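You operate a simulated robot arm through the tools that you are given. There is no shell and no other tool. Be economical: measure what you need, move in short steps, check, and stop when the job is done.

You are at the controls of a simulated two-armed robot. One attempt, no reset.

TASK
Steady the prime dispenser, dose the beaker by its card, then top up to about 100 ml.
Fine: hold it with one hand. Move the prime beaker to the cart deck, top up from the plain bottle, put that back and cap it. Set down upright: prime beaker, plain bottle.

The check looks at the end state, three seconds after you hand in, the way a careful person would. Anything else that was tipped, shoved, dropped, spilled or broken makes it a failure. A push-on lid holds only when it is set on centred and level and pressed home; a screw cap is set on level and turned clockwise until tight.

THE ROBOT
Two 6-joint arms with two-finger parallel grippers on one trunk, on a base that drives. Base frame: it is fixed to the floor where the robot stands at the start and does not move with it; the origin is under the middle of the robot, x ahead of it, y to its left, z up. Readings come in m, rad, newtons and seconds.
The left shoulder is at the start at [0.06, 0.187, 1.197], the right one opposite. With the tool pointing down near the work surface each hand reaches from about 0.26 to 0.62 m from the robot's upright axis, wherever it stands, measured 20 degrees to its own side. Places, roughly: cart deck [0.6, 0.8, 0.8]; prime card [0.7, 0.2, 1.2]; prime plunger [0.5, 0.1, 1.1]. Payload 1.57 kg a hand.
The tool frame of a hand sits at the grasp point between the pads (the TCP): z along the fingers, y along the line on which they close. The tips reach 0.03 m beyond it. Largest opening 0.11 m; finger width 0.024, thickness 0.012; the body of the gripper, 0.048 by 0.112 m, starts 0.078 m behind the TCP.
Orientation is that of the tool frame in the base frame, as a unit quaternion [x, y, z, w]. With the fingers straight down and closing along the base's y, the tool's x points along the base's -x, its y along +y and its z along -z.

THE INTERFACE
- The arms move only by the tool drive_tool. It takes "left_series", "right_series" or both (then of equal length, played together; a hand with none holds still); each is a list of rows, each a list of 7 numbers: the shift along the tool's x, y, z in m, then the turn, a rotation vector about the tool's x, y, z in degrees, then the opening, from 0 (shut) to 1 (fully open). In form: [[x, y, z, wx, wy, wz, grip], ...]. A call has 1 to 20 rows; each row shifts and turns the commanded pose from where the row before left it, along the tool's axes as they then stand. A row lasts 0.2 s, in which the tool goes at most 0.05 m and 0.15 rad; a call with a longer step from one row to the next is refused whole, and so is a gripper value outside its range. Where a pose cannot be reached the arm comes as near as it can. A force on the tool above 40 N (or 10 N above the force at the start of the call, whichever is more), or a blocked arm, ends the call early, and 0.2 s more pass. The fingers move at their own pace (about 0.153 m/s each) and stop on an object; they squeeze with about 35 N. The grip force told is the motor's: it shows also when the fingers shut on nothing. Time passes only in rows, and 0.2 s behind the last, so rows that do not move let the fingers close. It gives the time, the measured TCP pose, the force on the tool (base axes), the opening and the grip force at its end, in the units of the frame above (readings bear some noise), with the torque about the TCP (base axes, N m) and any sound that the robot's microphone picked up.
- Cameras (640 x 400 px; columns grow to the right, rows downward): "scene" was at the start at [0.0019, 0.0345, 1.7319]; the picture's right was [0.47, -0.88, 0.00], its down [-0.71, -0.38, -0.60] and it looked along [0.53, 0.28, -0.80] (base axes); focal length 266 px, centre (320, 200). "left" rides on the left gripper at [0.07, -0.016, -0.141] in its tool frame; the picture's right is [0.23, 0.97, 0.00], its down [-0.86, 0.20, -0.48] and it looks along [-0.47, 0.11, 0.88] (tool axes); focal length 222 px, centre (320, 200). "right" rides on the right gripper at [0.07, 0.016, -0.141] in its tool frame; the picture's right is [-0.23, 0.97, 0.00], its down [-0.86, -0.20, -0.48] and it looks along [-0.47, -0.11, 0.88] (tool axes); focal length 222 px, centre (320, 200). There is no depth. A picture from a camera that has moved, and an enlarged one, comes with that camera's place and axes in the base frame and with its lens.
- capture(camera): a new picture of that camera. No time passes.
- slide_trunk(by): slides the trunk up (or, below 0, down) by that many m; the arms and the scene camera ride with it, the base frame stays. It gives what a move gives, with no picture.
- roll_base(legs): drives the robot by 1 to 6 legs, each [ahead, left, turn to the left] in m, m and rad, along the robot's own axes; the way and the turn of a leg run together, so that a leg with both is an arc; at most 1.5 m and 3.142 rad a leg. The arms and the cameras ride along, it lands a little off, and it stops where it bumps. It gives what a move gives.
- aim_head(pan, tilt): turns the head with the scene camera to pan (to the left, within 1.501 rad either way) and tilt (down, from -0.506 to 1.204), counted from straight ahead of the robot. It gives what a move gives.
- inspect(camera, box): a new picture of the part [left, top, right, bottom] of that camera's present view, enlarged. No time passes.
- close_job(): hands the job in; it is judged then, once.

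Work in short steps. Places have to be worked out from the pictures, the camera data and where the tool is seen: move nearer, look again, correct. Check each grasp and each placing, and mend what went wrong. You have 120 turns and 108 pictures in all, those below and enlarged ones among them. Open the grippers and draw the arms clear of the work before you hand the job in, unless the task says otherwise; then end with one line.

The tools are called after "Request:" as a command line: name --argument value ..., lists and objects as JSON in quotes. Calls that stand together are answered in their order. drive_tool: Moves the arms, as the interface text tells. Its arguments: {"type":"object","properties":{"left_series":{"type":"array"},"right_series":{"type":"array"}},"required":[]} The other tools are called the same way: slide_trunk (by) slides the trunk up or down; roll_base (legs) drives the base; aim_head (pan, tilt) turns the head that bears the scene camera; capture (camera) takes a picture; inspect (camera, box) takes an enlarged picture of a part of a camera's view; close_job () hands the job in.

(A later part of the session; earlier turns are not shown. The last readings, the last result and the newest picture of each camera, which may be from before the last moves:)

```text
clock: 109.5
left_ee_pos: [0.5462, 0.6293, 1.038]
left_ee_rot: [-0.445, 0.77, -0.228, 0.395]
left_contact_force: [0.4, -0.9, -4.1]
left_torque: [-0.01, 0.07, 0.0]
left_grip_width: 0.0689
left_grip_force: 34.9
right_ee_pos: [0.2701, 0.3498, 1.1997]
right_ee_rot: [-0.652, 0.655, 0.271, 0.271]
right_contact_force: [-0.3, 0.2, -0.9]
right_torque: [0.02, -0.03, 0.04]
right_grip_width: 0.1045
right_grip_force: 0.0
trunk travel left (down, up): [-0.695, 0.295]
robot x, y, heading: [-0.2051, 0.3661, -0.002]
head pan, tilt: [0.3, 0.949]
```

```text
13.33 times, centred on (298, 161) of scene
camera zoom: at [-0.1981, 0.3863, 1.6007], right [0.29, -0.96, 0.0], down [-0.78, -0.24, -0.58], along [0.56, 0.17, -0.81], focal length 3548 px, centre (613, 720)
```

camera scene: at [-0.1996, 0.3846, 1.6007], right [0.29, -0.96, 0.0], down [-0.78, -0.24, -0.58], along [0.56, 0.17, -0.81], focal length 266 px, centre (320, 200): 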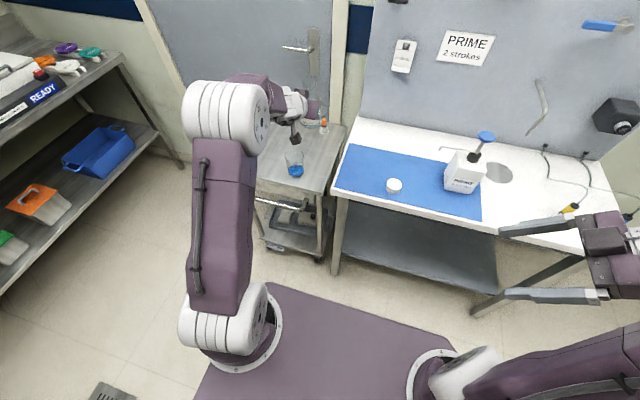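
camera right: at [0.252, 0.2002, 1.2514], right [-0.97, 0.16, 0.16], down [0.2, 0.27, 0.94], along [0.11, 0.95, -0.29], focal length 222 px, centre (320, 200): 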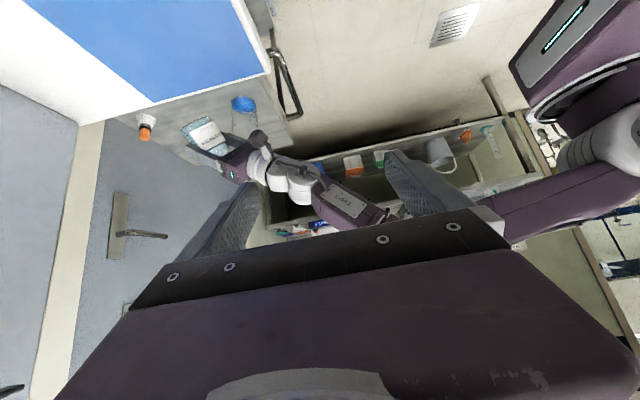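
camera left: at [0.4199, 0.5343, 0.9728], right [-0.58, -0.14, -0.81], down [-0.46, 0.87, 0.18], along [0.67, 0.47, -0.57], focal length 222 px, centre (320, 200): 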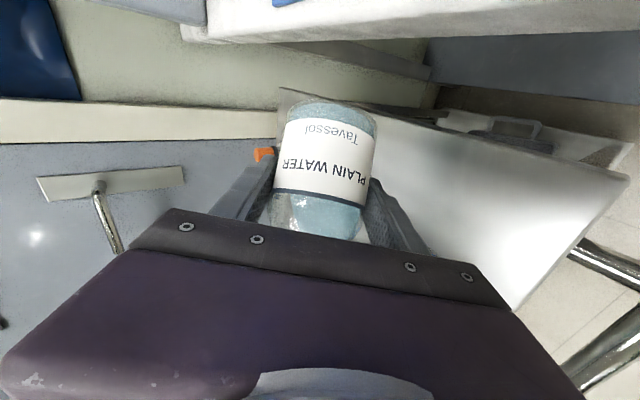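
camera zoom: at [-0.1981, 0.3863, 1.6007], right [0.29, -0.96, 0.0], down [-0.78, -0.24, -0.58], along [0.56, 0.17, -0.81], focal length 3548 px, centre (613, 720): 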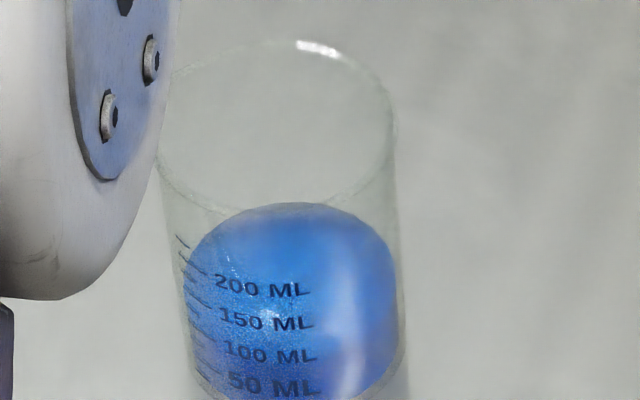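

Calibrating against the known 20 ml (both views read about 23 ml high), I judge about 78 ml now. One more similar pulse should give roughly another 15–20 ml.

Request:
drive_tool --left_series '[[0.02, 0.026, 0.025, 0, 0, 0, 0.5], [0.02, 0.026, 0.025, 0, 0, 0, 0.5], [0.02, 0.026, 0.025, 0, 0, 0, 0.5], [0, 0, 0, 0, 0, -8, 0.5], [0, 0, 0, 0, 0, -8, 0.5], [0, 0, 0, 0, 0, -8, 0.5], [0, 0, 0, 0, 0, -8, 0.5], [0, 0, 0, 0, 0, -8, 0.5], [0, 0, 0, 0, 0, -8, 0.5], [0, 0, 0, 0, 0, -5, 0.5], [0, 0, 0, 0, 0, 0, 0.5], [0, 0, 0, 0, 0, 0, 0.5], [0, 0, 0, 0, 0, 8, 0.5], [0, 0, 0, 0, 0, 8, 0.5], [0, 0, 0, 0, 0, 8, 0.5], [0, 0, 0, 0, 0, 8, 0.5], [0, 0, 0, 0, 0, 8, 0.5], [0, 0, 0, 0, 0, 8, 0.5], [0, 0, 0, 0, 0, 5, 0.5], [-0.02, -0.026, -0.025, 0, 0, 0, 0.5]]'

Request:
drive_tool --left_series '[[-0.02, -0.026, -0.025, 0, 0, 0, 0.5], [-0.02, -0.026, -0.025, 0, 0, 0, 0.5], [0, 0, 0, 0, 0, 0, 0.5]]'

Request:
inspect --camera "right" --box '[190, 80, 286, 140]'

```text
clock: 113.7
left_ee_pos: [0.5455, 0.6197, 0.954]
left_ee_rot: [-0.444, 0.77, -0.229, 0.396]
left_contact_force: [0.1, -0.7, -4.0]
left_torque: [0.0, 0.02, 0.0]
left_grip_width: 0.0692
left_grip_force: 34.8
right_ee_pos: [0.2689, 0.3491, 1.2022]
right_ee_rot: [-0.652, 0.655, 0.269, 0.272]
right_contact_force: [-0.6, 0.4, 0.1]
right_torque: [-0.01, 0.0, 0.02]
right_grip_width: 0.1044
right_grip_force: 0.0
trunk travel left (down, up): [-0.695, 0.295]
robot x, y, heading: [-0.206, 0.3639, -0.002]
head pan, tilt: [0.3, 0.949]
```

```text
clock: 114.5
left_ee_pos: [0.545, 0.6284, 1.0355]
left_ee_rot: [-0.446, 0.77, -0.228, 0.396]
left_contact_force: [0.0, -0.1, -4.2]
left_torque: [0.0, 0.01, 0.0]
left_grip_width: 0.0693
left_grip_force: 35.0
right_ee_pos: [0.2695, 0.35, 1.202]
right_ee_rot: [-0.652, 0.655, 0.271, 0.27]
right_contact_force: [-0.1, 0.3, 0.3]
right_torque: [-0.01, 0.03, 0.03]
right_grip_width: 0.1044
right_grip_force: 0.0
trunk travel left (down, up): [-0.695, 0.295]
robot x, y, heading: [-0.209, 0.3641, -0.004]
head pan, tilt: [0.3, 0.949]
```

```text
6.67 times, centred on (238, 110) of right
camera zoom: at [0.2534, 0.2005, 1.2508], right [-0.97, 0.17, 0.16], down [0.2, 0.27, 0.94], along [0.11, 0.95, -0.29], focal length 1481 px, centre (867, 800)
```

zoom: 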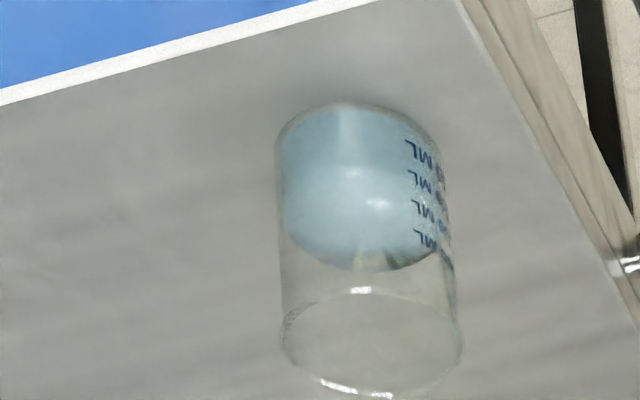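

The mix has turned pale, which makes the surface easier to see. I read the scale again in the scene view.

Request:
inspect --camera "scene" --box '[274, 150, 322, 180]'

```text
13.33 times, centred on (298, 165) of scene
camera zoom: at [-0.1981, 0.3863, 1.6007], right [0.29, -0.96, 0.0], down [-0.78, -0.24, -0.58], along [0.56, 0.17, -0.81], focal length 3548 px, centre (613, 667)
```

zoom: 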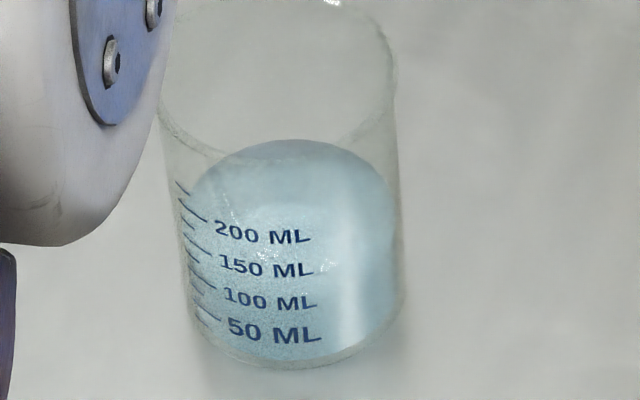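

Using the camera geometry, the surface is at z ≈ 0.802 and the 100 ml mark at the same height, and the right-camera trend agrees (≈ 98 ml). Pouring is done. I bring the bottle upright and raise it.

Request:
drive_tool --left_series '[[0, 0, 0, 0, 0, 8, 0.5], [0, 0, 0, 0, 0, 8, 0.5], [0, 0, 0, 0, 0, 8, 0.5], [0, 0, 0, 0, 0, 8, 0.5], [0, 0, 0, 0, 0, 8, 0.5], [0, 0, 0, 0, 0, 8, 0.5], [0, 0, 0, 0, 0, 8, 0.5], [0, 0, 0, 0, 0, 4, 0.5], [0.002, 0, -0.05, 0, 0, 0, 0.5], [0.002, 0, -0.045, 0, 0, 0, 0.5], [-0.018, 0, -0.02, 0, 0, 0, 0.5], [0, 0, 0, 0, 0, 0, 0.5]]'

Request:
capture --camera "left"

```text
clock: 117.1
left_ee_pos: [0.4595, 0.629, 1.1151]
left_ee_rot: [-0.001, 0.889, 0.001, 0.458]
left_contact_force: [-0.1, 0.0, -4.0]
left_torque: [-0.05, 0.0, 0.02]
left_grip_width: 0.0691
left_grip_force: 35.3
right_ee_pos: [0.2704, 0.3482, 1.201]
right_ee_rot: [-0.651, 0.655, 0.27, 0.271]
right_contact_force: [0.2, 0.2, -0.4]
right_torque: [0.01, 0.0, 0.01]
right_grip_width: 0.1047
right_grip_force: 0.1
trunk travel left (down, up): [-0.695, 0.295]
robot x, y, heading: [-0.2071, 0.3655, 0.0]
head pan, tilt: [0.3, 0.949]
```

```text
20 pictures are left
camera left: at [0.3047, 0.6131, 1.1411], right [-0.13, 0.97, -0.19], down [0.11, 0.2, 0.97], along [0.99, 0.11, -0.13], focal length 222 px, centre (320, 200)
```

left: 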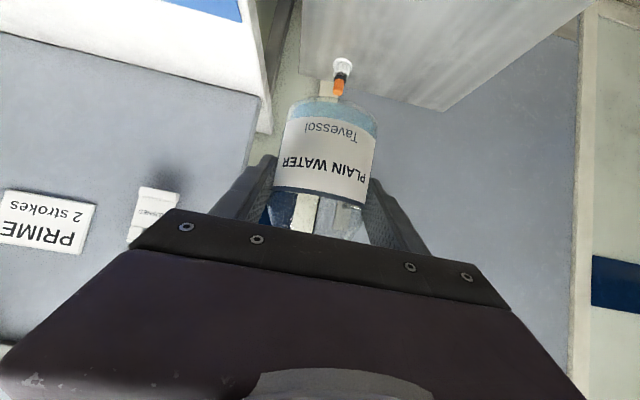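

The bottle is upright. I drive right 0.213 m back over its place.

Request:
roll_base --legs '[[0, -0.213, 0]]'

```text
clock: 118.8
left_ee_pos: [0.4601, 0.4152, 1.114]
left_ee_rot: [0.001, 0.889, -0.001, 0.457]
left_contact_force: [0.0, -0.2, -4.0]
left_torque: [0.01, 0.03, -0.01]
left_grip_width: 0.069
left_grip_force: 35.2
right_ee_pos: [0.2688, 0.1361, 1.2016]
right_ee_rot: [-0.651, 0.656, 0.27, 0.271]
right_contact_force: [-0.3, 0.1, 0.3]
right_torque: [-0.01, -0.01, -0.01]
right_grip_width: 0.1044
right_grip_force: 0.0
trunk travel left (down, up): [-0.695, 0.295]
robot x, y, heading: [-0.2063, 0.1533, -0.005]
head pan, tilt: [0.3, 0.949]
```

I'm over the original spot. I lower 0.145 m, then ease down to contact.

Request:
drive_tool --left_series '[[0.0243, 0, 0.0158, 0, 0, 0, 0.5], [0.0243, 0, 0.0158, 0, 0, 0, 0.5], [0.0243, 0, 0.0158, 0, 0, 0, 0.5], [0.0243, 0, 0.0158, 0, 0, 0, 0.5], [0.0243, 0, 0.0158, 0, 0, 0, 0.5], [0, 0, 0, 0, 0, 0, 0.5]]'

Request:
drive_tool --left_series '[[0.0024, 0, 0.0017, 0, 0, 0, 0.5], [0.0016, 0, 0.0012, 0, 0, 0, 0.5], [0, 0, 0, 0, 0, 0, 0.5]]'

```text
clock: 120.2
left_ee_pos: [0.4548, 0.4147, 0.9701]
left_ee_rot: [0.001, 0.889, -0.001, 0.458]
left_contact_force: [0.2, 0.0, -3.3]
left_torque: [0.02, 0.03, 0.0]
left_grip_width: 0.0691
left_grip_force: 34.6
right_ee_pos: [0.2685, 0.1346, 1.2005]
right_ee_rot: [-0.651, 0.655, 0.27, 0.271]
right_contact_force: [-0.9, -0.3, 0.2]
right_torque: [-0.02, 0.02, 0.0]
right_grip_width: 0.1045
right_grip_force: 0.0
trunk travel left (down, up): [-0.695, 0.295]
robot x, y, heading: [-0.2098, 0.1514, -0.006]
head pan, tilt: [0.3, 0.949]
```

```text
clock: 121.0
left_ee_pos: [0.4543, 0.4162, 0.9651]
left_ee_rot: [0.0, 0.89, 0.0, 0.457]
left_contact_force: [-0.2, 0.0, -3.9]
left_torque: [0.0, 0.03, 0.03]
left_grip_width: 0.0691
left_grip_force: 35.0
right_ee_pos: [0.2678, 0.1362, 1.2008]
right_ee_rot: [-0.651, 0.655, 0.27, 0.271]
right_contact_force: [-0.1, -0.4, 0.3]
right_torque: [0.01, 0.01, -0.02]
right_grip_width: 0.1048
right_grip_force: 0.0
trunk travel left (down, up): [-0.695, 0.295]
robot x, y, heading: [-0.2088, 0.1532, -0.007]
head pan, tilt: [0.3, 0.949]
```

Still free; contact is expected near TCP z 0.959. I continue in small steps.

Request:
drive_tool --left_series '[[0.0016, 0, 0.0012, 0, 0, 0, 0.5], [0.0016, 0, 0.0012, 0, 0, 0, 0.5], [0.0012, 0, 0.0009, 0, 0, 0, 0.5], [0, 0, 0, 0, 0, 0, 0.5]]'

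Request:
drive_tool --left_series '[[0.0008, 0, 0.0006, 0, 0, 0, 0.5], [0, 0, 0, 0, 0, 0, 0.5]]'

```text
clock: 122.0
left_ee_pos: [0.4544, 0.4156, 0.9613]
left_ee_rot: [0.001, 0.888, -0.001, 0.46]
left_contact_force: [3.3, 2.2, 7.2]
left_torque: [-0.15, -0.45, 0.09]
left_grip_width: 0.0687
left_grip_force: 34.7
right_ee_pos: [0.2681, 0.135, 1.2019]
right_ee_rot: [-0.651, 0.655, 0.27, 0.272]
right_contact_force: [0.2, -0.4, -1.0]
right_torque: [0.0, -0.01, -0.01]
right_grip_width: 0.1044
right_grip_force: 0.0
trunk travel left (down, up): [-0.695, 0.295]
robot x, y, heading: [-0.2064, 0.1481, -0.009]
head pan, tilt: [0.3, 0.949]
```

```text
clock: 122.5
left_ee_pos: [0.4528, 0.414, 0.9616]
left_ee_rot: [0.001, 0.888, 0.0, 0.461]
left_contact_force: [4.0, 1.2, 14.2]
left_torque: [-0.25, -0.37, 0.02]
left_grip_width: 0.069
left_grip_force: 34.7
right_ee_pos: [0.2678, 0.1352, 1.2012]
right_ee_rot: [-0.651, 0.656, 0.269, 0.271]
right_contact_force: [-0.2, 0.9, -0.9]
right_torque: [-0.03, 0.03, 0.01]
right_grip_width: 0.1046
right_grip_force: 0.0
trunk travel left (down, up): [-0.695, 0.295]
robot x, y, heading: [-0.2052, 0.153, -0.009]
head pan, tilt: [0.3, 0.949]
```

The bottle stands on the mat in its original spot. I ease off, open and retreat along the tool axis.

Request:
drive_tool --left_series '[[-0.001, 0, -0.0008, 0, 0, 0, 0.5], [0, 0, 0, 0, 0, 0, 0.7], [0, 0, 0, 0, 0, 0, 0.9], [0, 0, 0, 0, 0, 0, 0.95], [0.006, 0, -0.015, 0, 0, 0, 0.95], [0.01, 0, -0.025, 0, 0, 0, 0.95], [0.01, 0, -0.03, 0, 0, 0, 0.95], [0, 0, -0.03, 0, 0, 0, 0.95], [0, 0, 0, 0, 0, 0, 0.95]]'

Request:
inspect --camera "left" --box '[120, 60, 440, 260]'

```text
clock: 124.5
left_ee_pos: [0.3554, 0.4139, 0.9978]
left_ee_rot: [0.001, 0.889, -0.003, 0.457]
left_contact_force: [0.0, 0.9, 1.1]
left_torque: [-0.02, 0.01, 0.01]
left_grip_width: 0.1044
left_grip_force: 0.0
right_ee_pos: [0.2686, 0.1353, 1.2012]
right_ee_rot: [-0.652, 0.655, 0.27, 0.27]
right_contact_force: [0.2, 0.6, -0.2]
right_torque: [0.0, -0.02, -0.01]
right_grip_width: 0.1045
right_grip_force: 0.0
trunk travel left (down, up): [-0.695, 0.295]
robot x, y, heading: [-0.2071, 0.1544, -0.006]
head pan, tilt: [0.3, 0.949]
```

```text
2.00 times, centred on (280, 160) of left
camera zoom: at [0.2008, 0.3988, 1.024], right [-0.13, 0.97, -0.19], down [0.11, 0.2, 0.97], along [0.99, 0.1, -0.13], focal length 444 px, centre (400, 280)
```

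zoom: 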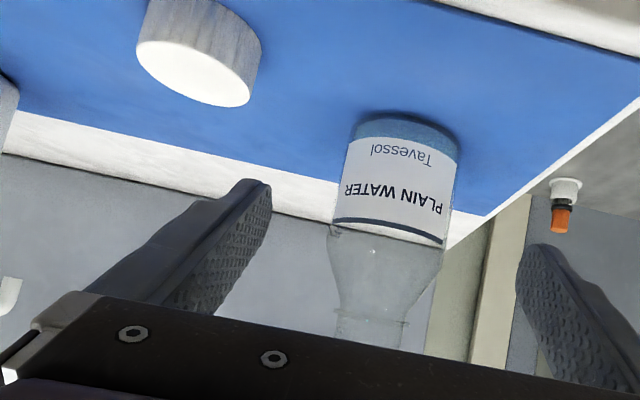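

The bottle is upright and back in place. The cap's skirt is ribbed, so I'll treat it as a screw cap: press and turn clockwise while the other hand steadies the bottle. I raise the trunk back, lift the left hand, and return to the base position where both arms worked on the dispenser before.

Request:
slide_trunk --by 0.13

Request:
drive_tool --left_series '[[-0.027, 0, -0.0194, 0, 0, 0, 0.95], [-0.027, 0, -0.0194, 0, 0, 0, 0.95], [-0.027, 0, -0.0194, 0, 0, 0, 0.95], [-0.027, 0, -0.0194, 0, 0, 0, 0.95], [0, 0, 0, 0, 0, 0, 0.95]]'

Request:
roll_base --legs '[[0, 0.117, 0], [0.178, 0, 0]]'

```text
clock: 126.1
left_ee_pos: [0.3575, 0.4129, 1.127]
left_ee_rot: [0.0, 0.89, -0.002, 0.457]
left_contact_force: [0.8, 0.7, 0.2]
left_torque: [0.01, -0.01, -0.01]
left_grip_width: 0.1046
left_grip_force: 0.0
right_ee_pos: [0.2683, 0.1343, 1.3321]
right_ee_rot: [-0.651, 0.655, 0.27, 0.271]
right_contact_force: [0.0, -0.4, 0.1]
right_torque: [0.0, 0.02, 0.01]
right_grip_width: 0.1043
right_grip_force: 0.0
trunk travel left (down, up): [-0.825, 0.165]
robot x, y, heading: [-0.2091, 0.1533, -0.002]
head pan, tilt: [0.3, 0.949]
```

```text
clock: 127.3
left_ee_pos: [0.357, 0.413, 1.2616]
left_ee_rot: [0.0, 0.89, -0.002, 0.456]
left_contact_force: [-0.7, 0.3, 0.2]
left_torque: [0.03, 0.01, -0.03]
left_grip_width: 0.1047
left_grip_force: 0.2
right_ee_pos: [0.2679, 0.1345, 1.332]
right_ee_rot: [-0.651, 0.656, 0.27, 0.271]
right_contact_force: [-0.5, -0.1, 0.9]
right_torque: [-0.01, -0.02, -0.02]
right_grip_width: 0.1043
right_grip_force: 0.1
trunk travel left (down, up): [-0.825, 0.165]
robot x, y, heading: [-0.2098, 0.1514, -0.007]
head pan, tilt: [0.3, 0.949]
```

```text
clock: 129.6
left_ee_pos: [0.5314, 0.5292, 1.2635]
left_ee_rot: [-0.001, 0.889, -0.001, 0.458]
left_contact_force: [-0.9, -0.6, 0.1]
left_torque: [0.01, 0.0, 0.02]
left_grip_width: 0.1046
left_grip_force: 0.0
right_ee_pos: [0.4437, 0.2493, 1.3338]
right_ee_rot: [0.653, -0.653, -0.27, -0.272]
right_contact_force: [-0.5, -0.6, 0.9]
right_torque: [-0.02, -0.05, -0.02]
right_grip_width: 0.1046
right_grip_force: 0.0
trunk travel left (down, up): [-0.825, 0.165]
robot x, y, heading: [-0.0311, 0.2667, -0.005]
head pan, tilt: [0.3, 0.949]
```

At the base position I wanted. I move the right hand further right, then turn the left hand vertical and bring it above the cap at about (0.396, 0.312).

Request:
drive_tool --right_series '[[0.03, 0, -0.03, 0, 0, 0, 0.95], [0.03, 0, -0.03, 0, 0, 0, 0.95], [0.03, 0, -0.03, 0, 0, 0, 0.95], [0.02, 0, -0.02, 0, 0, 0, 0.95], [0, 0, 0, 0, 0, 0, 0.95], [0, 0, 0, 0, 0, 0, 0.95], [0, 0, 0, 0, 0, 0, 0.95], [0, 0, 0, 0, 0, 0, 0.95], [0, 0, 0, 0, 0, 0, 0.95], [0, 0, 0, 0, 0, 0, 0.95], [0, 0, 0, 0, 0, 0, 0.95], [0, 0, 0, 0, 0, 0, 0.95], [0, 0, 0, 0, 0, 0, 0.95], [0, 0, 0, 0, 0, 0, 0.95]]' --left_series '[[0, 0, 0, 0, 7.8, 0, 0.95], [0, 0, 0, 0, 7.8, 0, 0.95], [0, 0, 0, 0, 7.8, 0, 0.95], [0, 0, 0, 0, 7.8, 0, 0.95], [0, 0, 0, 0, 7.8, 0, 0.95], [0, 0, 0, 0, 7.8, 0, 0.95], [0, 0, 0, 0, 7.8, 0, 0.95], [0.0225, -0.036, 0.0183, 0, 0, 0, 0.8], [0.0225, -0.036, 0.0183, 0, 0, 0, 0.8], [0.0225, -0.036, 0.0183, 0, 0, 0, 0.8], [0.0225, -0.036, 0.0183, 0, 0, 0, 0.8], [0.0225, -0.036, 0.0183, 0, 0, 0, 0.8], [0.0225, -0.036, 0.0183, 0, 0, 0, 0.8], [0, 0, 0, 0, 0, 0, 0.8]]'

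Request:
capture --camera "left"

```text
clock: 132.6
left_ee_pos: [0.4146, 0.2972, 1.1399]
left_ee_rot: [0.024, 0.994, -0.028, 0.1]
left_contact_force: [-0.1, 0.1, 1.1]
left_torque: [-0.01, -0.01, 0.04]
left_grip_width: 0.088
left_grip_force: 0.1
left hand out of reach, approached as far as the arm can: row 1, 2, 3
right_ee_pos: [0.4463, 0.0941, 1.3314]
right_ee_rot: [-0.653, 0.654, 0.271, 0.271]
right_contact_force: [0.3, 0.7, 0.3]
right_torque: [0.02, -0.02, 0.0]
right_grip_width: 0.1046
right_grip_force: 0.0
trunk travel left (down, up): [-0.825, 0.165]
robot x, y, heading: [-0.0328, 0.264, -0.002]
head pan, tilt: [0.3, 0.949]
```

```text
18 pictures are left
camera left: at [0.3176, 0.2921, 1.2655], right [-0.17, 0.98, -0.09], down [0.75, 0.19, 0.63], along [0.64, 0.04, -0.77], focal length 222 px, centre (320, 200)
```

left: 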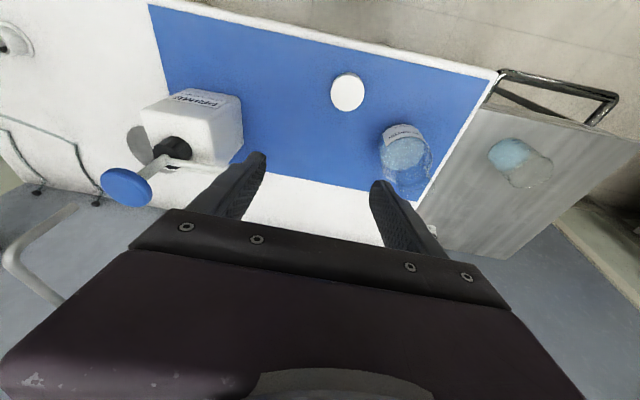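

The cap measures at (0.396, 0.313). I level the hand (it is 11° off vertical), centre over the cap and narrow the opening to stay clear of the bottle.

Request:
drive_tool --left_series '[[0.01, 0.008, 0, -1.75, 5.7, -1.45, 0.65], [0.009, 0.008, 0, -1.75, 5.7, -1.45, 0.65], [0, 0, 0.03, 0, 0, 0, 0.65], [0, 0, 0.03, 0, 0, 0, 0.65], [0, 0, 0, 0, 0, 0, 0.65]]'

Request:
capture --camera "left"

```text
clock: 133.8
left_ee_pos: [0.3986, 0.3124, 1.0738]
left_ee_rot: [-0.002, 1.0, 0.003, 0.001]
left_contact_force: [0.2, 0.6, 0.2]
left_torque: [0.02, -0.01, 0.05]
left_grip_width: 0.0717
left_grip_force: 0.0
right_ee_pos: [0.447, 0.0954, 1.3311]
right_ee_rot: [-0.652, 0.655, 0.27, 0.271]
right_contact_force: [-0.7, -0.5, -0.6]
right_torque: [0.0, 0.01, 0.01]
right_grip_width: 0.1044
right_grip_force: 0.0
trunk travel left (down, up): [-0.825, 0.165]
robot x, y, heading: [-0.0279, 0.2654, -0.002]
head pan, tilt: [0.3, 0.949]
```

```text
17 pictures are left
camera left: at [0.329, 0.2959, 1.2156], right [-0.23, 0.97, 0.01], down [0.85, 0.2, 0.48], along [0.47, 0.12, -0.88], focal length 222 px, centre (320, 200)
```

left: 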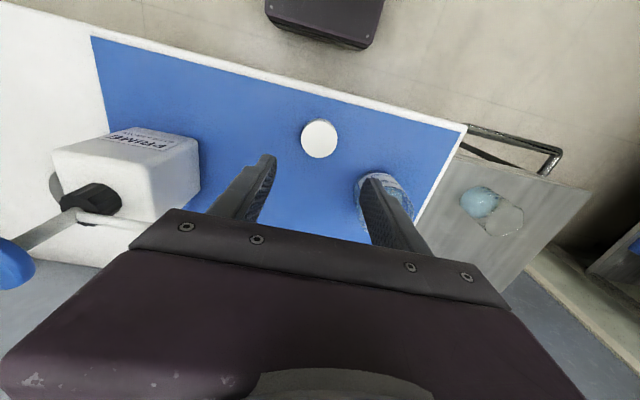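

Centred within a few mm. I descend to TCP z ≈ 0.945 so the tips take the cap's upper part, then close.

Request:
drive_tool --left_series '[[0.004, 0.0015, 0.03, 0, 0, 0, 0.65], [0, 0, 0.035, 0, 0, 0, 0.65], [0, 0, 0.035, 0, 0, 0, 0.65], [0, 0, 0.027, 0, 0, 0, 0.65], [0, 0, 0, 0, 0, 0, 0.65], [0, 0, 0, 0, 0, 0, 0.45], [0, 0, 0, 0, 0, 0, 0.3], [0, 0, 0, 0, 0, 0, 0.3], [0, 0, 0, 0, 0, 0, 0.3]]'

Request:
inspect --camera "left" --box '[200, 60, 456, 220]'

```text
clock: 135.8
left_ee_pos: [0.3953, 0.3151, 0.9464]
left_ee_rot: [-0.002, 1.0, 0.002, 0.001]
left_contact_force: [0.2, 0.1, 0.9]
left_torque: [0.01, -0.01, -0.02]
left_grip_width: 0.0463
left_grip_force: 34.9
right_ee_pos: [0.447, 0.0958, 1.3316]
right_ee_rot: [-0.653, 0.654, 0.27, 0.271]
right_contact_force: [0.2, 0.0, 0.2]
right_torque: [-0.01, 0.01, 0.0]
right_grip_width: 0.1047
right_grip_force: 0.0
trunk travel left (down, up): [-0.825, 0.165]
robot x, y, heading: [-0.0304, 0.2655, -0.002]
head pan, tilt: [0.3, 0.949]
```

```text
2.50 times, centred on (328, 140) of left
camera zoom: at [0.3248, 0.2978, 1.0874], right [-0.23, 0.97, 0.01], down [0.85, 0.2, 0.48], along [0.47, 0.12, -0.88], focal length 555 px, centre (300, 350)
```

zoom: 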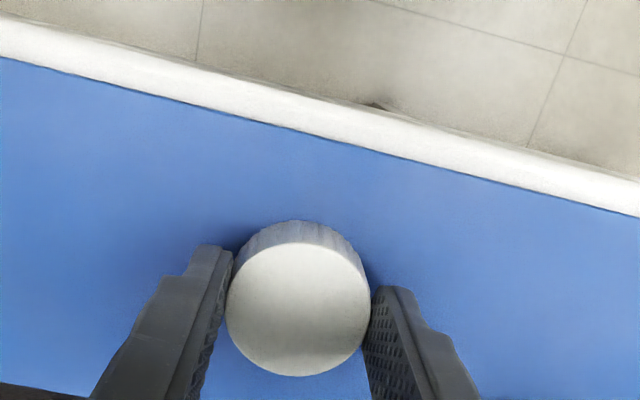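

Cap gripped (0.046 m, ribbed, so a screw cap). I lift it high, and bring the right hand to its pre-grasp on the bottle's right side to steady it.

Request:
drive_tool --left_series '[[0, 0, -0.03, 0, 0, 0, 0.3], [0, 0, -0.04, 0, 0, 0, 0.3], [0, 0, -0.04, 0, 0, 0, 0.3], [0, 0, -0.04, 0, 0, 0, 0.3], [0, 0, -0.04, 0, 0, 0, 0.3], [0, 0, -0.04, 0, 0, 0, 0.3], [0, 0, -0.04, 0, 0, 0, 0.3], [0, 0, 0, 0, 0, 0, 0.3], [0, 0, 0, 0, 0, 0, 0.3]]' --right_series '[[0, 0, 0, 0, 0, 0, 0.95], [0, 0, 0, 0, 0, 0, 0.95], [0.0067, -0.001, 0.0386, 0, 0, 0, 0.95], [0.0067, -0.001, 0.0386, 0, 0, 0, 0.95], [0.0067, -0.001, 0.0386, 0, 0, 0, 0.95], [0.0067, -0.001, 0.0386, 0, 0, 0, 0.95], [0.0067, -0.001, 0.0386, 0, 0, 0, 0.95], [0.0067, -0.001, 0.0386, 0, 0, 0, 0.95], [0, 0, 0, 0, 0, 0, 0.95]]'

Request:
capture --camera "right"

```text
clock: 137.8
left_ee_pos: [0.3944, 0.3123, 1.2163]
left_ee_rot: [-0.002, 1.0, 0.002, 0.0]
left_contact_force: [-0.3, -0.3, -0.4]
left_torque: [0.0, -0.04, 0.01]
left_grip_width: 0.0462
left_grip_force: 34.6
right_ee_pos: [0.4549, 0.2296, 1.1389]
right_ee_rot: [-0.653, 0.654, 0.27, 0.271]
right_contact_force: [0.3, -0.1, -0.1]
right_torque: [-0.01, -0.01, 0.02]
right_grip_width: 0.1045
right_grip_force: 0.0
trunk travel left (down, up): [-0.825, 0.165]
robot x, y, heading: [-0.0314, 0.2653, -0.001]
head pan, tilt: [0.3, 0.949]
```

```text
15 pictures are left
camera right: at [0.4376, 0.0816, 1.1889], right [-0.97, 0.16, 0.16], down [0.2, 0.27, 0.94], along [0.11, 0.95, -0.29], focal length 222 px, centre (320, 200)
```

right: 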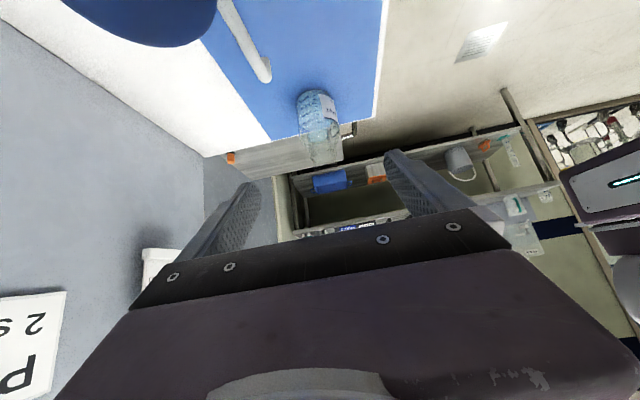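

The right hand's camera would pass close to the dispenser's spout on this line. I'll use a safer diagonal approach from the front-right instead: back off, shift left toward the robot, and yaw the hand 45°. Meanwhile the left hand carries the cap above the bottle.

Request:
drive_tool --right_series '[[0, 0, -0.0375, 0, 0, 0, 0.95], [0, 0, -0.0375, 0, 0, 0, 0.95], [0, 0, -0.0375, 0, 0, 0, 0.95], [0, 0, -0.0375, 0, 0, 0, 0.95], [0, 0.035, 0, 0, 0, 0, 0.95], [0, 0.035, 0, 0, 0, 0, 0.95], [0, 0.035, 0, 0, 0, 0, 0.95], [0, 0, 0, 5.3, 0, 5.3, 0.95], [0, 0, 0, 5.3, 0, 5.3, 0.95], [0, 0, 0, 5.3, 0, 5.3, 0.95], [0, 0, 0, 5.3, 0, 5.3, 0.95], [0, 0, 0, 5.3, 0, 5.3, 0.95], [0, 0, 0, 5.3, 0, 5.3, 0.95], [0, 0, 0, 0, 0, 0, 0.95]]' --left_series '[[0, 0, 0, 0, 0, 0, 0.3], [0, 0, 0, 0, 0, 0, 0.3], [0, 0, 0, 0, 0, 0, 0.3], [0, 0, 0, 0, 0, 0, 0.3], [0, 0, 0, 0, 0, 0, 0.3], [0, 0, 0, 0, 0, 0, 0.3], [-0.0148, 0.0257, 0, 0, 0, 0, 0.3], [-0.0148, 0.0257, 0, 0, 0, 0, 0.3], [-0.0148, 0.0257, 0, 0, 0, 0, 0.3], [-0.0148, 0.0257, 0, 0, 0, 0, 0.3], [0, 0, 0, 0, 0, 0, 0.3], [0, 0, 0, 0, 0, 0, 0.3], [0, 0, 0, 0, 0, 0, 0.3], [0, 0, 0, 0, 0, 0, 0.3]]'

```text
clock: 140.8
left_ee_pos: [0.4519, 0.4153, 1.2162]
left_ee_rot: [-0.002, 1.0, 0.001, 0.001]
left_contact_force: [0.3, -1.1, -0.5]
left_torque: [0.01, -0.02, -0.03]
left_grip_width: 0.0461
left_grip_force: 35.1
right_ee_pos: [0.3469, 0.1238, 1.2448]
right_ee_rot: [-0.352, 0.854, 0.146, 0.354]
right_contact_force: [0.1, -0.9, 0.0]
right_torque: [0.01, 0.0, 0.01]
right_grip_width: 0.1045
right_grip_force: 0.1
trunk travel left (down, up): [-0.825, 0.165]
robot x, y, heading: [-0.0288, 0.2627, -0.003]
head pan, tilt: [0.3, 0.949]
```

Both as planned. I bring the right hand onto the diagonal approach line at (0.333, 0.295, 1.125) and look.

Request:
drive_tool --right_series '[[0.001, 0.0219, 0.0272, 0, 0, 0, 0.95], [0.001, 0.0219, 0.0272, 0, 0, 0, 0.95], [0.001, 0.0219, 0.0272, 0, 0, 0, 0.95], [0.001, 0.0219, 0.0272, 0, 0, 0, 0.95], [0.001, 0.0219, 0.0272, 0, 0, 0, 0.95], [0.001, 0.0219, 0.0272, 0, 0, 0, 0.95], [0, 0, 0, 0, 0, 0, 0.95]]'

Request:
capture --camera "right"

```text
clock: 142.4
left_ee_pos: [0.4524, 0.4141, 1.2166]
left_ee_rot: [-0.002, 1.0, 0.003, 0.001]
left_contact_force: [0.1, 0.1, 0.7]
left_torque: [0.03, 0.01, 0.01]
left_grip_width: 0.0463
left_grip_force: 35.1
right_ee_pos: [0.36, 0.2957, 1.1352]
right_ee_rot: [-0.353, 0.854, 0.147, 0.354]
right_contact_force: [-0.3, -0.5, -0.1]
right_torque: [-0.07, -0.02, -0.01]
right_grip_width: 0.1046
right_grip_force: 0.1
right hand out of reach, approached as far as the arm can: row 2, 3, 4
trunk travel left (down, up): [-0.825, 0.165]
robot x, y, heading: [-0.0315, 0.2649, -0.003]
head pan, tilt: [0.3, 0.949]
```

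```text
14 pictures are left
camera right: at [0.242, 0.2019, 1.1844], right [-0.57, 0.8, 0.16], down [0.33, 0.05, 0.94], along [0.75, 0.59, -0.29], focal length 222 px, centre (320, 200)
```

right: 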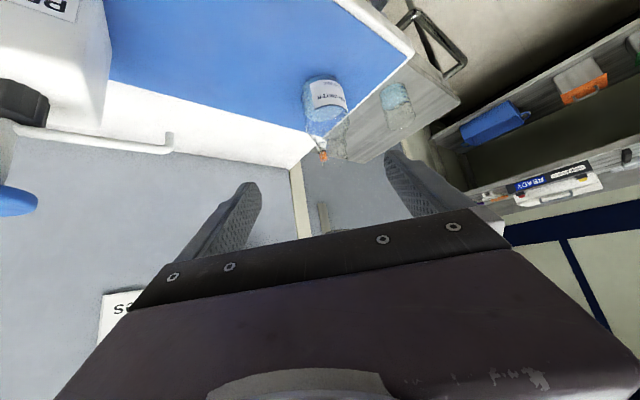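

The bottle is 1.9 cm off the hand's line; I correct that and advance to straddle it at TCP ≈ (0.453, 0.415, 0.955).

Request:
drive_tool --right_series '[[0.007, 0.0065, 0.02, 0, 0, 0, 0.95], [0.007, 0.0065, 0.02, 0, 0, 0, 0.95], [0.007, 0.006, 0.02, 0, 0, 0, 0.95], [0, 0, 0.035, 0, 0, 0, 0.95], [0, 0, 0.035, 0, 0, 0, 0.95], [0, 0, 0.035, 0, 0, 0, 0.95], [0, 0, 0, 0, 0, 0, 0.95]]'

Request:
inspect --camera "right" --box '[160, 20, 480, 220]'

```text
clock: 144.0
left_ee_pos: [0.4514, 0.4149, 1.2167]
left_ee_rot: [-0.002, 1.0, 0.003, 0.001]
left_contact_force: [0.9, -0.7, 0.2]
left_torque: [-0.02, 0.02, -0.03]
left_grip_width: 0.0463
left_grip_force: 35.6
right_ee_pos: [0.4474, 0.3803, 1.0333]
right_ee_rot: [-0.353, 0.854, 0.149, 0.352]
right_contact_force: [0.2, 0.0, -0.4]
right_torque: [0.01, -0.02, -0.02]
right_grip_width: 0.1044
right_grip_force: 0.0
right hand out of reach, approached as far as the arm can: row 1, 2, 3, 4
trunk travel left (down, up): [-0.825, 0.165]
robot x, y, heading: [-0.0292, 0.2645, -0.005]
head pan, tilt: [0.3, 0.949]
```

```text
2.00 times, centred on (320, 120) of right
camera zoom: at [0.3291, 0.2858, 1.0835], right [-0.57, 0.8, 0.17], down [0.34, 0.04, 0.94], along [0.75, 0.6, -0.29], focal length 444 px, centre (320, 360)
```

zoom: 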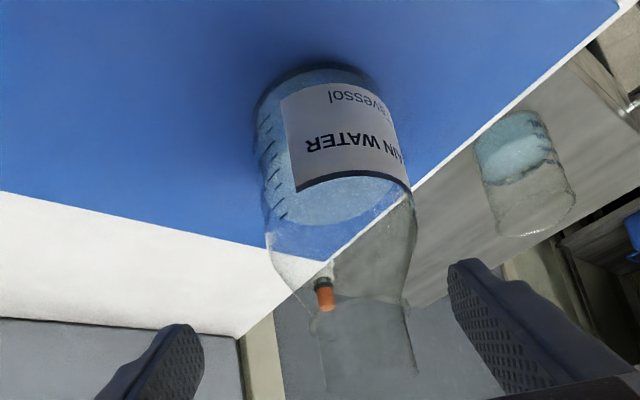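

The right hand's reach is limiting the last 2 cm sideways. I retreat it, drive the base 0.1 m left to bring the right shoulder nearer, and shift both hands back accordingly.

Request:
drive_tool --right_series '[[0, 0, -0.04, 0, 0, 0, 0.95], [0, 0, -0.04, 0, 0, 0, 0.95], [0, 0, -0.04, 0, 0, 0, 0.95], [0, 0, -0.04, 0, 0, 0, 0.95], [0, 0, 0, 0, 0, 0, 0.95]]'

Request:
roll_base --legs '[[0, 0.1, 0]]'

Request:
drive_tool --right_series '[[0, -0.02, 0, 0, 0, 0, 0.95], [0, -0.02, 0, 0, 0, 0, 0.95], [0, 0, 0, 0, 0, 0, 0.95], [0, 0, 0, 0, 0, 0, 0.95]]' --left_series '[[0, -0.025, 0, 0, 0, 0, 0.3], [0, -0.025, 0, 0, 0, 0, 0.3], [0, -0.025, 0, 0, 0, 0, 0.3], [0, -0.025, 0, 0, 0, 0, 0.3]]'

```text
clock: 145.2
left_ee_pos: [0.4519, 0.4166, 1.2154]
left_ee_rot: [-0.002, 1.0, 0.003, 0.0]
left_contact_force: [0.7, 0.5, -0.3]
left_torque: [-0.01, 0.02, -0.01]
left_grip_width: 0.0461
left_grip_force: 35.1
right_ee_pos: [0.366, 0.3004, 1.1469]
right_ee_rot: [-0.353, 0.854, 0.146, 0.354]
right_contact_force: [0.0, 1.1, 0.1]
right_torque: [0.0, 0.02, 0.01]
right_grip_width: 0.1045
right_grip_force: 0.1
trunk travel left (down, up): [-0.825, 0.165]
robot x, y, heading: [-0.0285, 0.2638, 0.002]
head pan, tilt: [0.3, 0.949]
```

```text
clock: 146.4
left_ee_pos: [0.4513, 0.5108, 1.218]
left_ee_rot: [-0.001, 1.0, 0.005, 0.001]
left_contact_force: [0.4, 0.1, 0.3]
left_torque: [0.03, 0.01, 0.0]
left_grip_width: 0.046
left_grip_force: 34.5
right_ee_pos: [0.3668, 0.3956, 1.1466]
right_ee_rot: [-0.352, 0.854, 0.147, 0.354]
right_contact_force: [0.6, 1.0, 0.0]
right_torque: [0.0, 0.05, 0.0]
right_grip_width: 0.1044
right_grip_force: 0.1
trunk travel left (down, up): [-0.825, 0.165]
robot x, y, heading: [-0.0278, 0.3605, -0.005]
head pan, tilt: [0.3, 0.949]
```

```text
clock: 147.4
left_ee_pos: [0.452, 0.4115, 1.2175]
left_ee_rot: [-0.001, 1.0, 0.004, 0.001]
left_contact_force: [-0.9, -0.3, -0.1]
left_torque: [0.04, 0.0, -0.02]
left_grip_width: 0.0461
left_grip_force: 35.3
right_ee_pos: [0.3941, 0.3685, 1.1465]
right_ee_rot: [-0.352, 0.854, 0.146, 0.354]
right_contact_force: [-0.2, -1.0, 0.2]
right_torque: [0.01, 0.03, 0.0]
right_grip_width: 0.1046
right_grip_force: 0.0
trunk travel left (down, up): [-0.825, 0.165]
robot x, y, heading: [-0.0274, 0.3649, -0.007]
head pan, tilt: [0.3, 0.949]
```

The right hand is now within reach. I correct 9 mm sideways, lower vertically, then advance along the tool axis to straddle the bottle.

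Request:
drive_tool --right_series '[[0.0209, -0.003, 0.0209, 0, 0, 0, 0.95], [0.0209, -0.003, 0.0209, 0, 0, 0, 0.95], [0.0209, -0.003, 0.0209, 0, 0, 0, 0.95], [0.0209, 0, 0.0209, 0, 0, 0, 0.95], [0, 0, 0, 0, 0, 0, 0.95]]'

Request:
inspect --camera "right" --box '[160, 20, 480, 220]'

```text
clock: 148.6
left_ee_pos: [0.4526, 0.4137, 1.2168]
left_ee_rot: [-0.001, 1.0, 0.003, 0.001]
left_contact_force: [-0.2, 0.7, -0.3]
left_torque: [0.02, 0.05, -0.02]
left_grip_width: 0.0462
left_grip_force: 34.7
right_ee_pos: [0.4346, 0.3667, 1.0575]
right_ee_rot: [-0.353, 0.855, 0.15, 0.349]
right_contact_force: [0.5, -0.5, 0.2]
right_torque: [-0.03, -0.01, -0.01]
right_grip_width: 0.1043
right_grip_force: 0.0
right hand out of reach, approached as far as the arm can: row 2, 3, 4
trunk travel left (down, up): [-0.825, 0.165]
robot x, y, heading: [-0.0292, 0.3603, -0.002]
head pan, tilt: [0.3, 0.949]
```

```text
2.00 times, centred on (320, 120) of right
camera zoom: at [0.3174, 0.2718, 1.1089], right [-0.57, 0.8, 0.17], down [0.34, 0.04, 0.94], along [0.75, 0.6, -0.3], focal length 444 px, centre (320, 360)
```

zoom: 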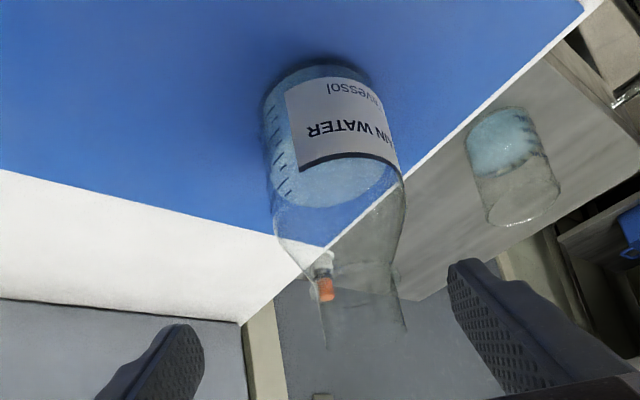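

Now the hand is too close in. I back the robot off 8 cm, extend the left hand (with the cap) to stay above the bottle, and realign the right hand.

Request:
roll_base --legs '[[-0.08, 0, 0]]'

Request:
drive_tool --right_series '[[0, -0.018, 0, 0, 0, 0, 0.95], [0, -0.0175, 0, 0, 0, 0, 0.95], [0, 0, 0, 0, 0, 0, 0.95]]' --left_series '[[-0.04, 0, 0, 0, 0, 0, 0.3], [-0.04, 0, 0, 0, 0, 0, 0.3], [0, 0, 0, 0, 0, 0, 0.3]]'

```text
clock: 149.6
left_ee_pos: [0.3755, 0.4121, 1.214]
left_ee_rot: [-0.001, 1.0, 0.003, -0.001]
left_contact_force: [1.1, -1.0, -0.9]
left_torque: [-0.03, 0.02, -0.01]
left_grip_width: 0.0463
left_grip_force: 35.0
right_ee_pos: [0.3604, 0.3647, 1.0564]
right_ee_rot: [-0.351, 0.856, 0.15, 0.348]
right_contact_force: [0.1, 0.2, 0.4]
right_torque: [0.03, 0.05, 0.02]
right_grip_width: 0.1045
right_grip_force: 0.1
trunk travel left (down, up): [-0.825, 0.165]
robot x, y, heading: [-0.1081, 0.3601, -0.005]
head pan, tilt: [0.3, 0.949]
```

```text
clock: 150.4
left_ee_pos: [0.4457, 0.415, 1.2167]
left_ee_rot: [-0.001, 1.0, 0.003, 0.002]
left_contact_force: [-0.2, -0.2, -0.3]
left_torque: [-0.02, -0.04, 0.02]
left_grip_width: 0.0462
left_grip_force: 35.0
right_ee_pos: [0.3768, 0.3401, 1.0604]
right_ee_rot: [-0.352, 0.855, 0.148, 0.351]
right_contact_force: [-0.4, -0.5, 0.0]
right_torque: [-0.02, -0.03, -0.06]
right_grip_width: 0.1045
right_grip_force: 0.2
trunk travel left (down, up): [-0.825, 0.165]
robot x, y, heading: [-0.1142, 0.3588, -0.004]
head pan, tilt: [0.3, 0.949]
```

The right hand is aligned on the bottle axis. I advance along the tool axis 0.147 m.

Request:
drive_tool --right_series '[[0, 0, 0.03, 0, 0, 0, 0.95], [0, 0, 0.03, 0, 0, 0, 0.95], [0, 0, 0.03, 0, 0, 0, 0.95], [0, 0, 0.03, 0, 0, 0, 0.95], [0, 0, 0.027, 0, 0, 0, 0.95], [0, 0, 0, 0, 0, 0, 0.95]]'

Request:
inspect --camera "right" --box '[160, 20, 480, 220]'

```text
clock: 151.8
left_ee_pos: [0.4508, 0.4136, 1.2156]
left_ee_rot: [-0.001, 1.0, 0.003, 0.001]
left_contact_force: [-0.1, -0.4, 0.1]
left_torque: [0.02, -0.02, -0.01]
left_grip_width: 0.0459
left_grip_force: 34.9
right_ee_pos: [0.4518, 0.4136, 0.9528]
right_ee_rot: [-0.352, 0.856, 0.149, 0.349]
right_contact_force: [-0.3, 0.1, 0.0]
right_torque: [0.02, -0.01, 0.01]
right_grip_width: 0.1045
right_grip_force: 0.2
trunk travel left (down, up): [-0.825, 0.165]
robot x, y, heading: [-0.1083, 0.3641, -0.005]
head pan, tilt: [0.3, 0.949]
```

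```text
2.00 times, centred on (320, 120) of right
camera zoom: at [0.3342, 0.32, 1.0042], right [-0.57, 0.8, 0.17], down [0.34, 0.04, 0.94], along [0.75, 0.6, -0.3], focal length 444 px, centre (320, 360)
```

zoom: 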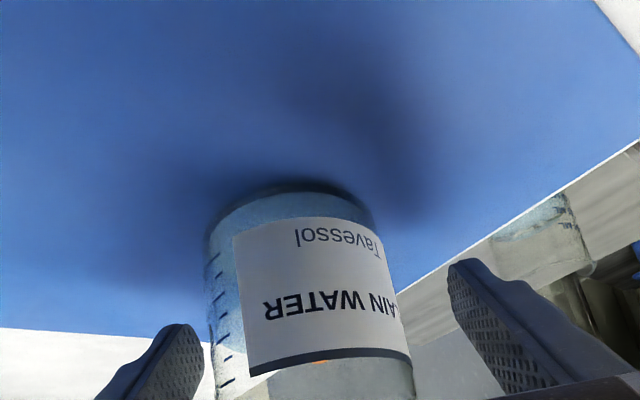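

Straddled. I close the right hand to steady the bottle.

Request:
drive_tool --right_series '[[0, 0, 0, 0, 0, 0, 0.75], [0, 0, 0, 0, 0, 0, 0.6], [0, 0, 0, 0, 0, 0, 0.5], [0, 0, 0, 0, 0, 0, 0.5], [0, 0, 0, 0, 0, 0, 0.5]]'

Request:
capture --camera "left"

```text
clock: 153.0
left_ee_pos: [0.4511, 0.4137, 1.2144]
left_ee_rot: [-0.002, 1.0, 0.003, 0.0]
left_contact_force: [0.4, 0.9, 0.6]
left_torque: [0.02, -0.01, 0.03]
left_grip_width: 0.046
left_grip_force: 35.7
right_ee_pos: [0.4526, 0.4131, 0.9539]
right_ee_rot: [-0.352, 0.855, 0.151, 0.35]
right_contact_force: [0.1, 0.2, -0.7]
right_torque: [-0.07, -0.13, 0.02]
right_grip_width: 0.0694
right_grip_force: 35.3
trunk travel left (down, up): [-0.825, 0.165]
robot x, y, heading: [-0.1126, 0.3636, -0.004]
head pan, tilt: [0.3, 0.949]
```

```text
10 pictures are left
camera left: at [0.3806, 0.3978, 1.3571], right [-0.23, 0.97, 0.01], down [0.85, 0.2, 0.48], along [0.47, 0.11, -0.88], focal length 222 px, centre (320, 200)
```

left: 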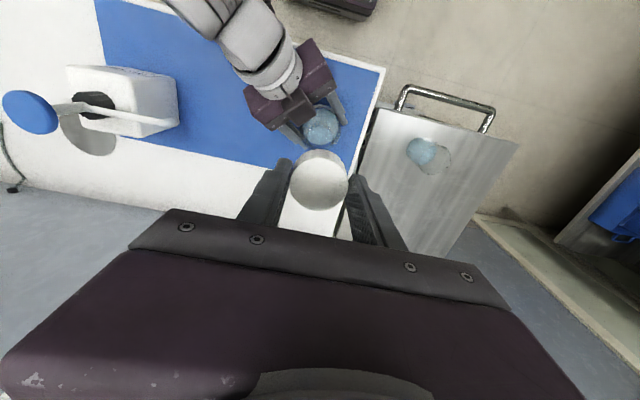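

The right hand holds the bottle (0.069 m). The mouth should be visible just above the cap in this view, so I zoom in to centre precisely.

Request:
inspect --camera "left" --box '[272, 90, 368, 150]'

```text
6.67 times, centred on (320, 120) of left
camera zoom: at [0.3806, 0.3978, 1.3571], right [-0.23, 0.97, 0.01], down [0.85, 0.2, 0.48], along [0.47, 0.11, -0.88], focal length 1481 px, centre (320, 733)
```

zoom: 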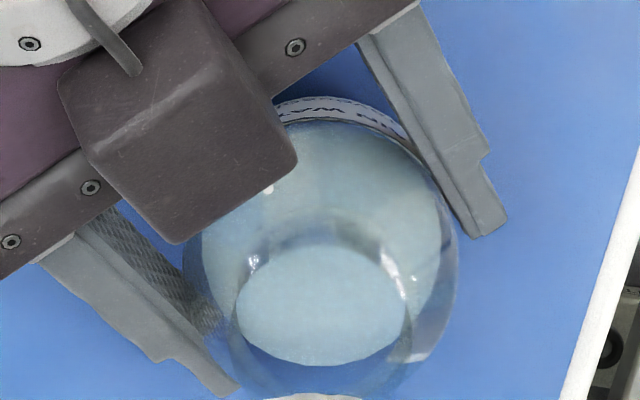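

The right gripper's palm block sits near the neck, so I re-grip 12 mm lower and 6 mm further back for clearance. I also move the left hand 5 cm forward for an unobstructed look at the mouth.

Request:
drive_tool --right_series '[[0, 0, 0, 0, 0, 0, 0.65], [0, 0, 0, 0, 0, 0, 0.7], [0.0064, 0, 0.0022, 0, 0, 0, 0.7], [0.0063, 0, 0.0021, 0, 0, 0, 0.7], [0, 0, 0, 0, 0, 0, 0.7], [0, 0, 0, 0, 0, 0, 0.5], [0, 0, 0, 0, 0, 0, 0.5], [0, 0, 0, 0, 0, 0, 0.5]]' --left_series '[[-0.025, 0, 0, 0, 0, 0, 0.3], [-0.025, 0, 0, 0, 0, 0, 0.3], [0, 0, 0, 0, 0, 0, 0.3], [0, 0, 0, 0, 0, 0, 0.3], [0, 0, 0, 0, 0, 0, 0.3], [0, 0, 0, 0, 0, 0, 0.3], [0, 0, 0, 0, 0, 0, 0.3], [0, 0, 0, 0, 0, 0, 0.3]]'

Request:
inspect --camera "left" --box '[272, 80, 368, 140]'

```text
clock: 154.8
left_ee_pos: [0.4568, 0.4244, 1.2059]
left_ee_rot: [-0.001, 1.0, 0.002, 0.001]
left_contact_force: [0.7, -0.9, 0.4]
left_torque: [-0.02, 0.01, 0.01]
left_grip_width: 0.0463
left_grip_force: 35.1
left hand out of reach, approached as far as the arm can: row 1, 2
right_ee_pos: [0.4474, 0.4094, 0.9411]
right_ee_rot: [-0.352, 0.855, 0.15, 0.349]
right_contact_force: [1.2, -0.8, 1.6]
right_torque: [-0.11, -0.19, -0.01]
right_grip_width: 0.0694
right_grip_force: 34.2
trunk travel left (down, up): [-0.825, 0.165]
robot x, y, heading: [-0.1132, 0.3644, -0.003]
head pan, tilt: [0.3, 0.949]
```

```text
6.67 times, centred on (320, 110) of left
camera zoom: at [0.3859, 0.4065, 1.348], right [-0.23, 0.97, 0.01], down [0.85, 0.2, 0.48], along [0.47, 0.11, -0.88], focal length 1481 px, centre (320, 800)
```

zoom: 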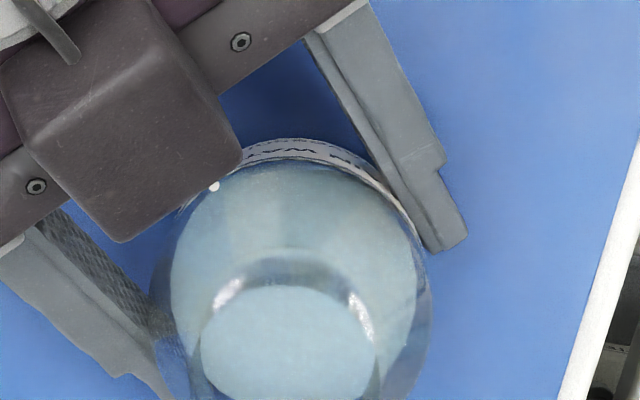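

The bottle axis measures at about (0.455, 0.417). I pre-turn the left hand 80° counter-clockwise to leave room for tightening, centre it, and lower the cap to just above the mouth.

Request:
drive_tool --left_series '[[0.002, -0.0054, 0, 0, 0, -8, 0.3], [0, 0, 0, 0, 0, -8, 0.3], [0, 0, 0, 0, 0, -8, 0.3], [0, 0, 0, 0, 0, -8, 0.3], [0, 0, 0, 0, 0, -8, 0.3], [0, 0, 0, 0, 0, -8, 0.3], [0, 0, 0, 0, 0, -8, 0.3], [0, 0, 0, 0, 0, -8, 0.3], [0, 0, 0, 0, 0, -8, 0.3], [0, 0, 0, 0, 0, -8, 0.3], [0, 0, 0.033, 0, 0, 0, 0.3], [0, 0, 0.033, 0, 0, 0, 0.3], [0, 0, 0.03, 0, 0, 0, 0.3], [0, 0, 0, 0, 0, 0, 0.3]]'

Request:
capture --camera "left"

```text
clock: 157.8
left_ee_pos: [0.4523, 0.4176, 1.109]
left_ee_rot: [-0.643, 0.766, 0.002, 0.003]
left_contact_force: [-0.9, -0.1, -0.4]
left_torque: [0.03, -0.01, 0.02]
left_grip_width: 0.0462
left_grip_force: 34.7
right_ee_pos: [0.4475, 0.4097, 0.9397]
right_ee_rot: [-0.351, 0.855, 0.149, 0.35]
right_contact_force: [0.4, 0.1, 2.6]
right_torque: [-0.14, -0.2, 0.0]
right_grip_width: 0.069
right_grip_force: 34.5
trunk travel left (down, up): [-0.825, 0.165]
robot x, y, heading: [-0.1083, 0.3614, -0.002]
head pan, tilt: [0.3, 0.949]
```

```text
7 pictures are left
camera left: at [0.4564, 0.3461, 1.2507], right [-1.0, -0.06, 0.0], down [-0.05, 0.87, 0.48], along [-0.02, 0.48, -0.88], focal length 222 px, centre (320, 200)
```

left: 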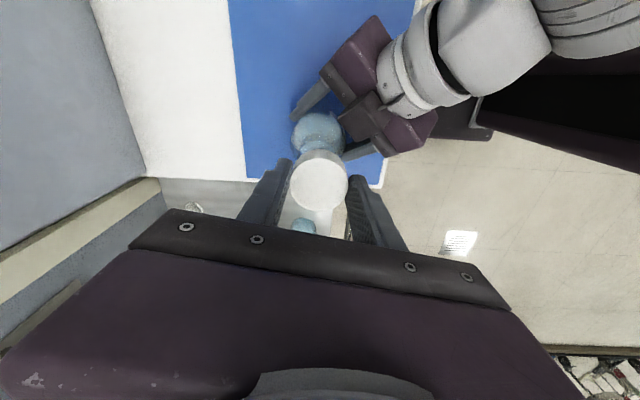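

This rotated view lets me check the x-alignment; I zoom once.

Request:
inspect --camera "left" --box '[272, 105, 400, 185]'

```text
5.00 times, centred on (336, 145) of left
camera zoom: at [0.4564, 0.3461, 1.2507], right [-1.0, -0.06, 0.0], down [-0.05, 0.87, 0.48], along [-0.02, 0.48, -0.88], focal length 1111 px, centre (240, 475)
```

zoom: 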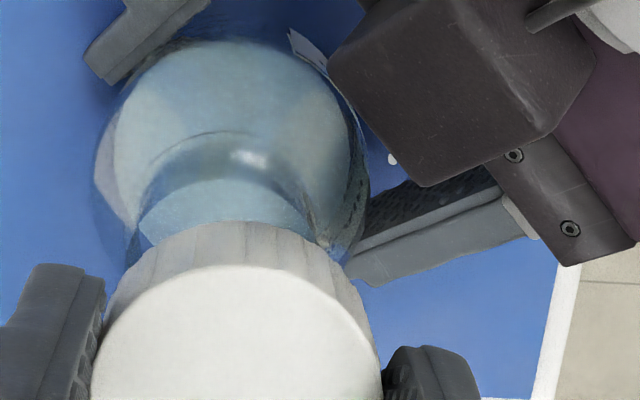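

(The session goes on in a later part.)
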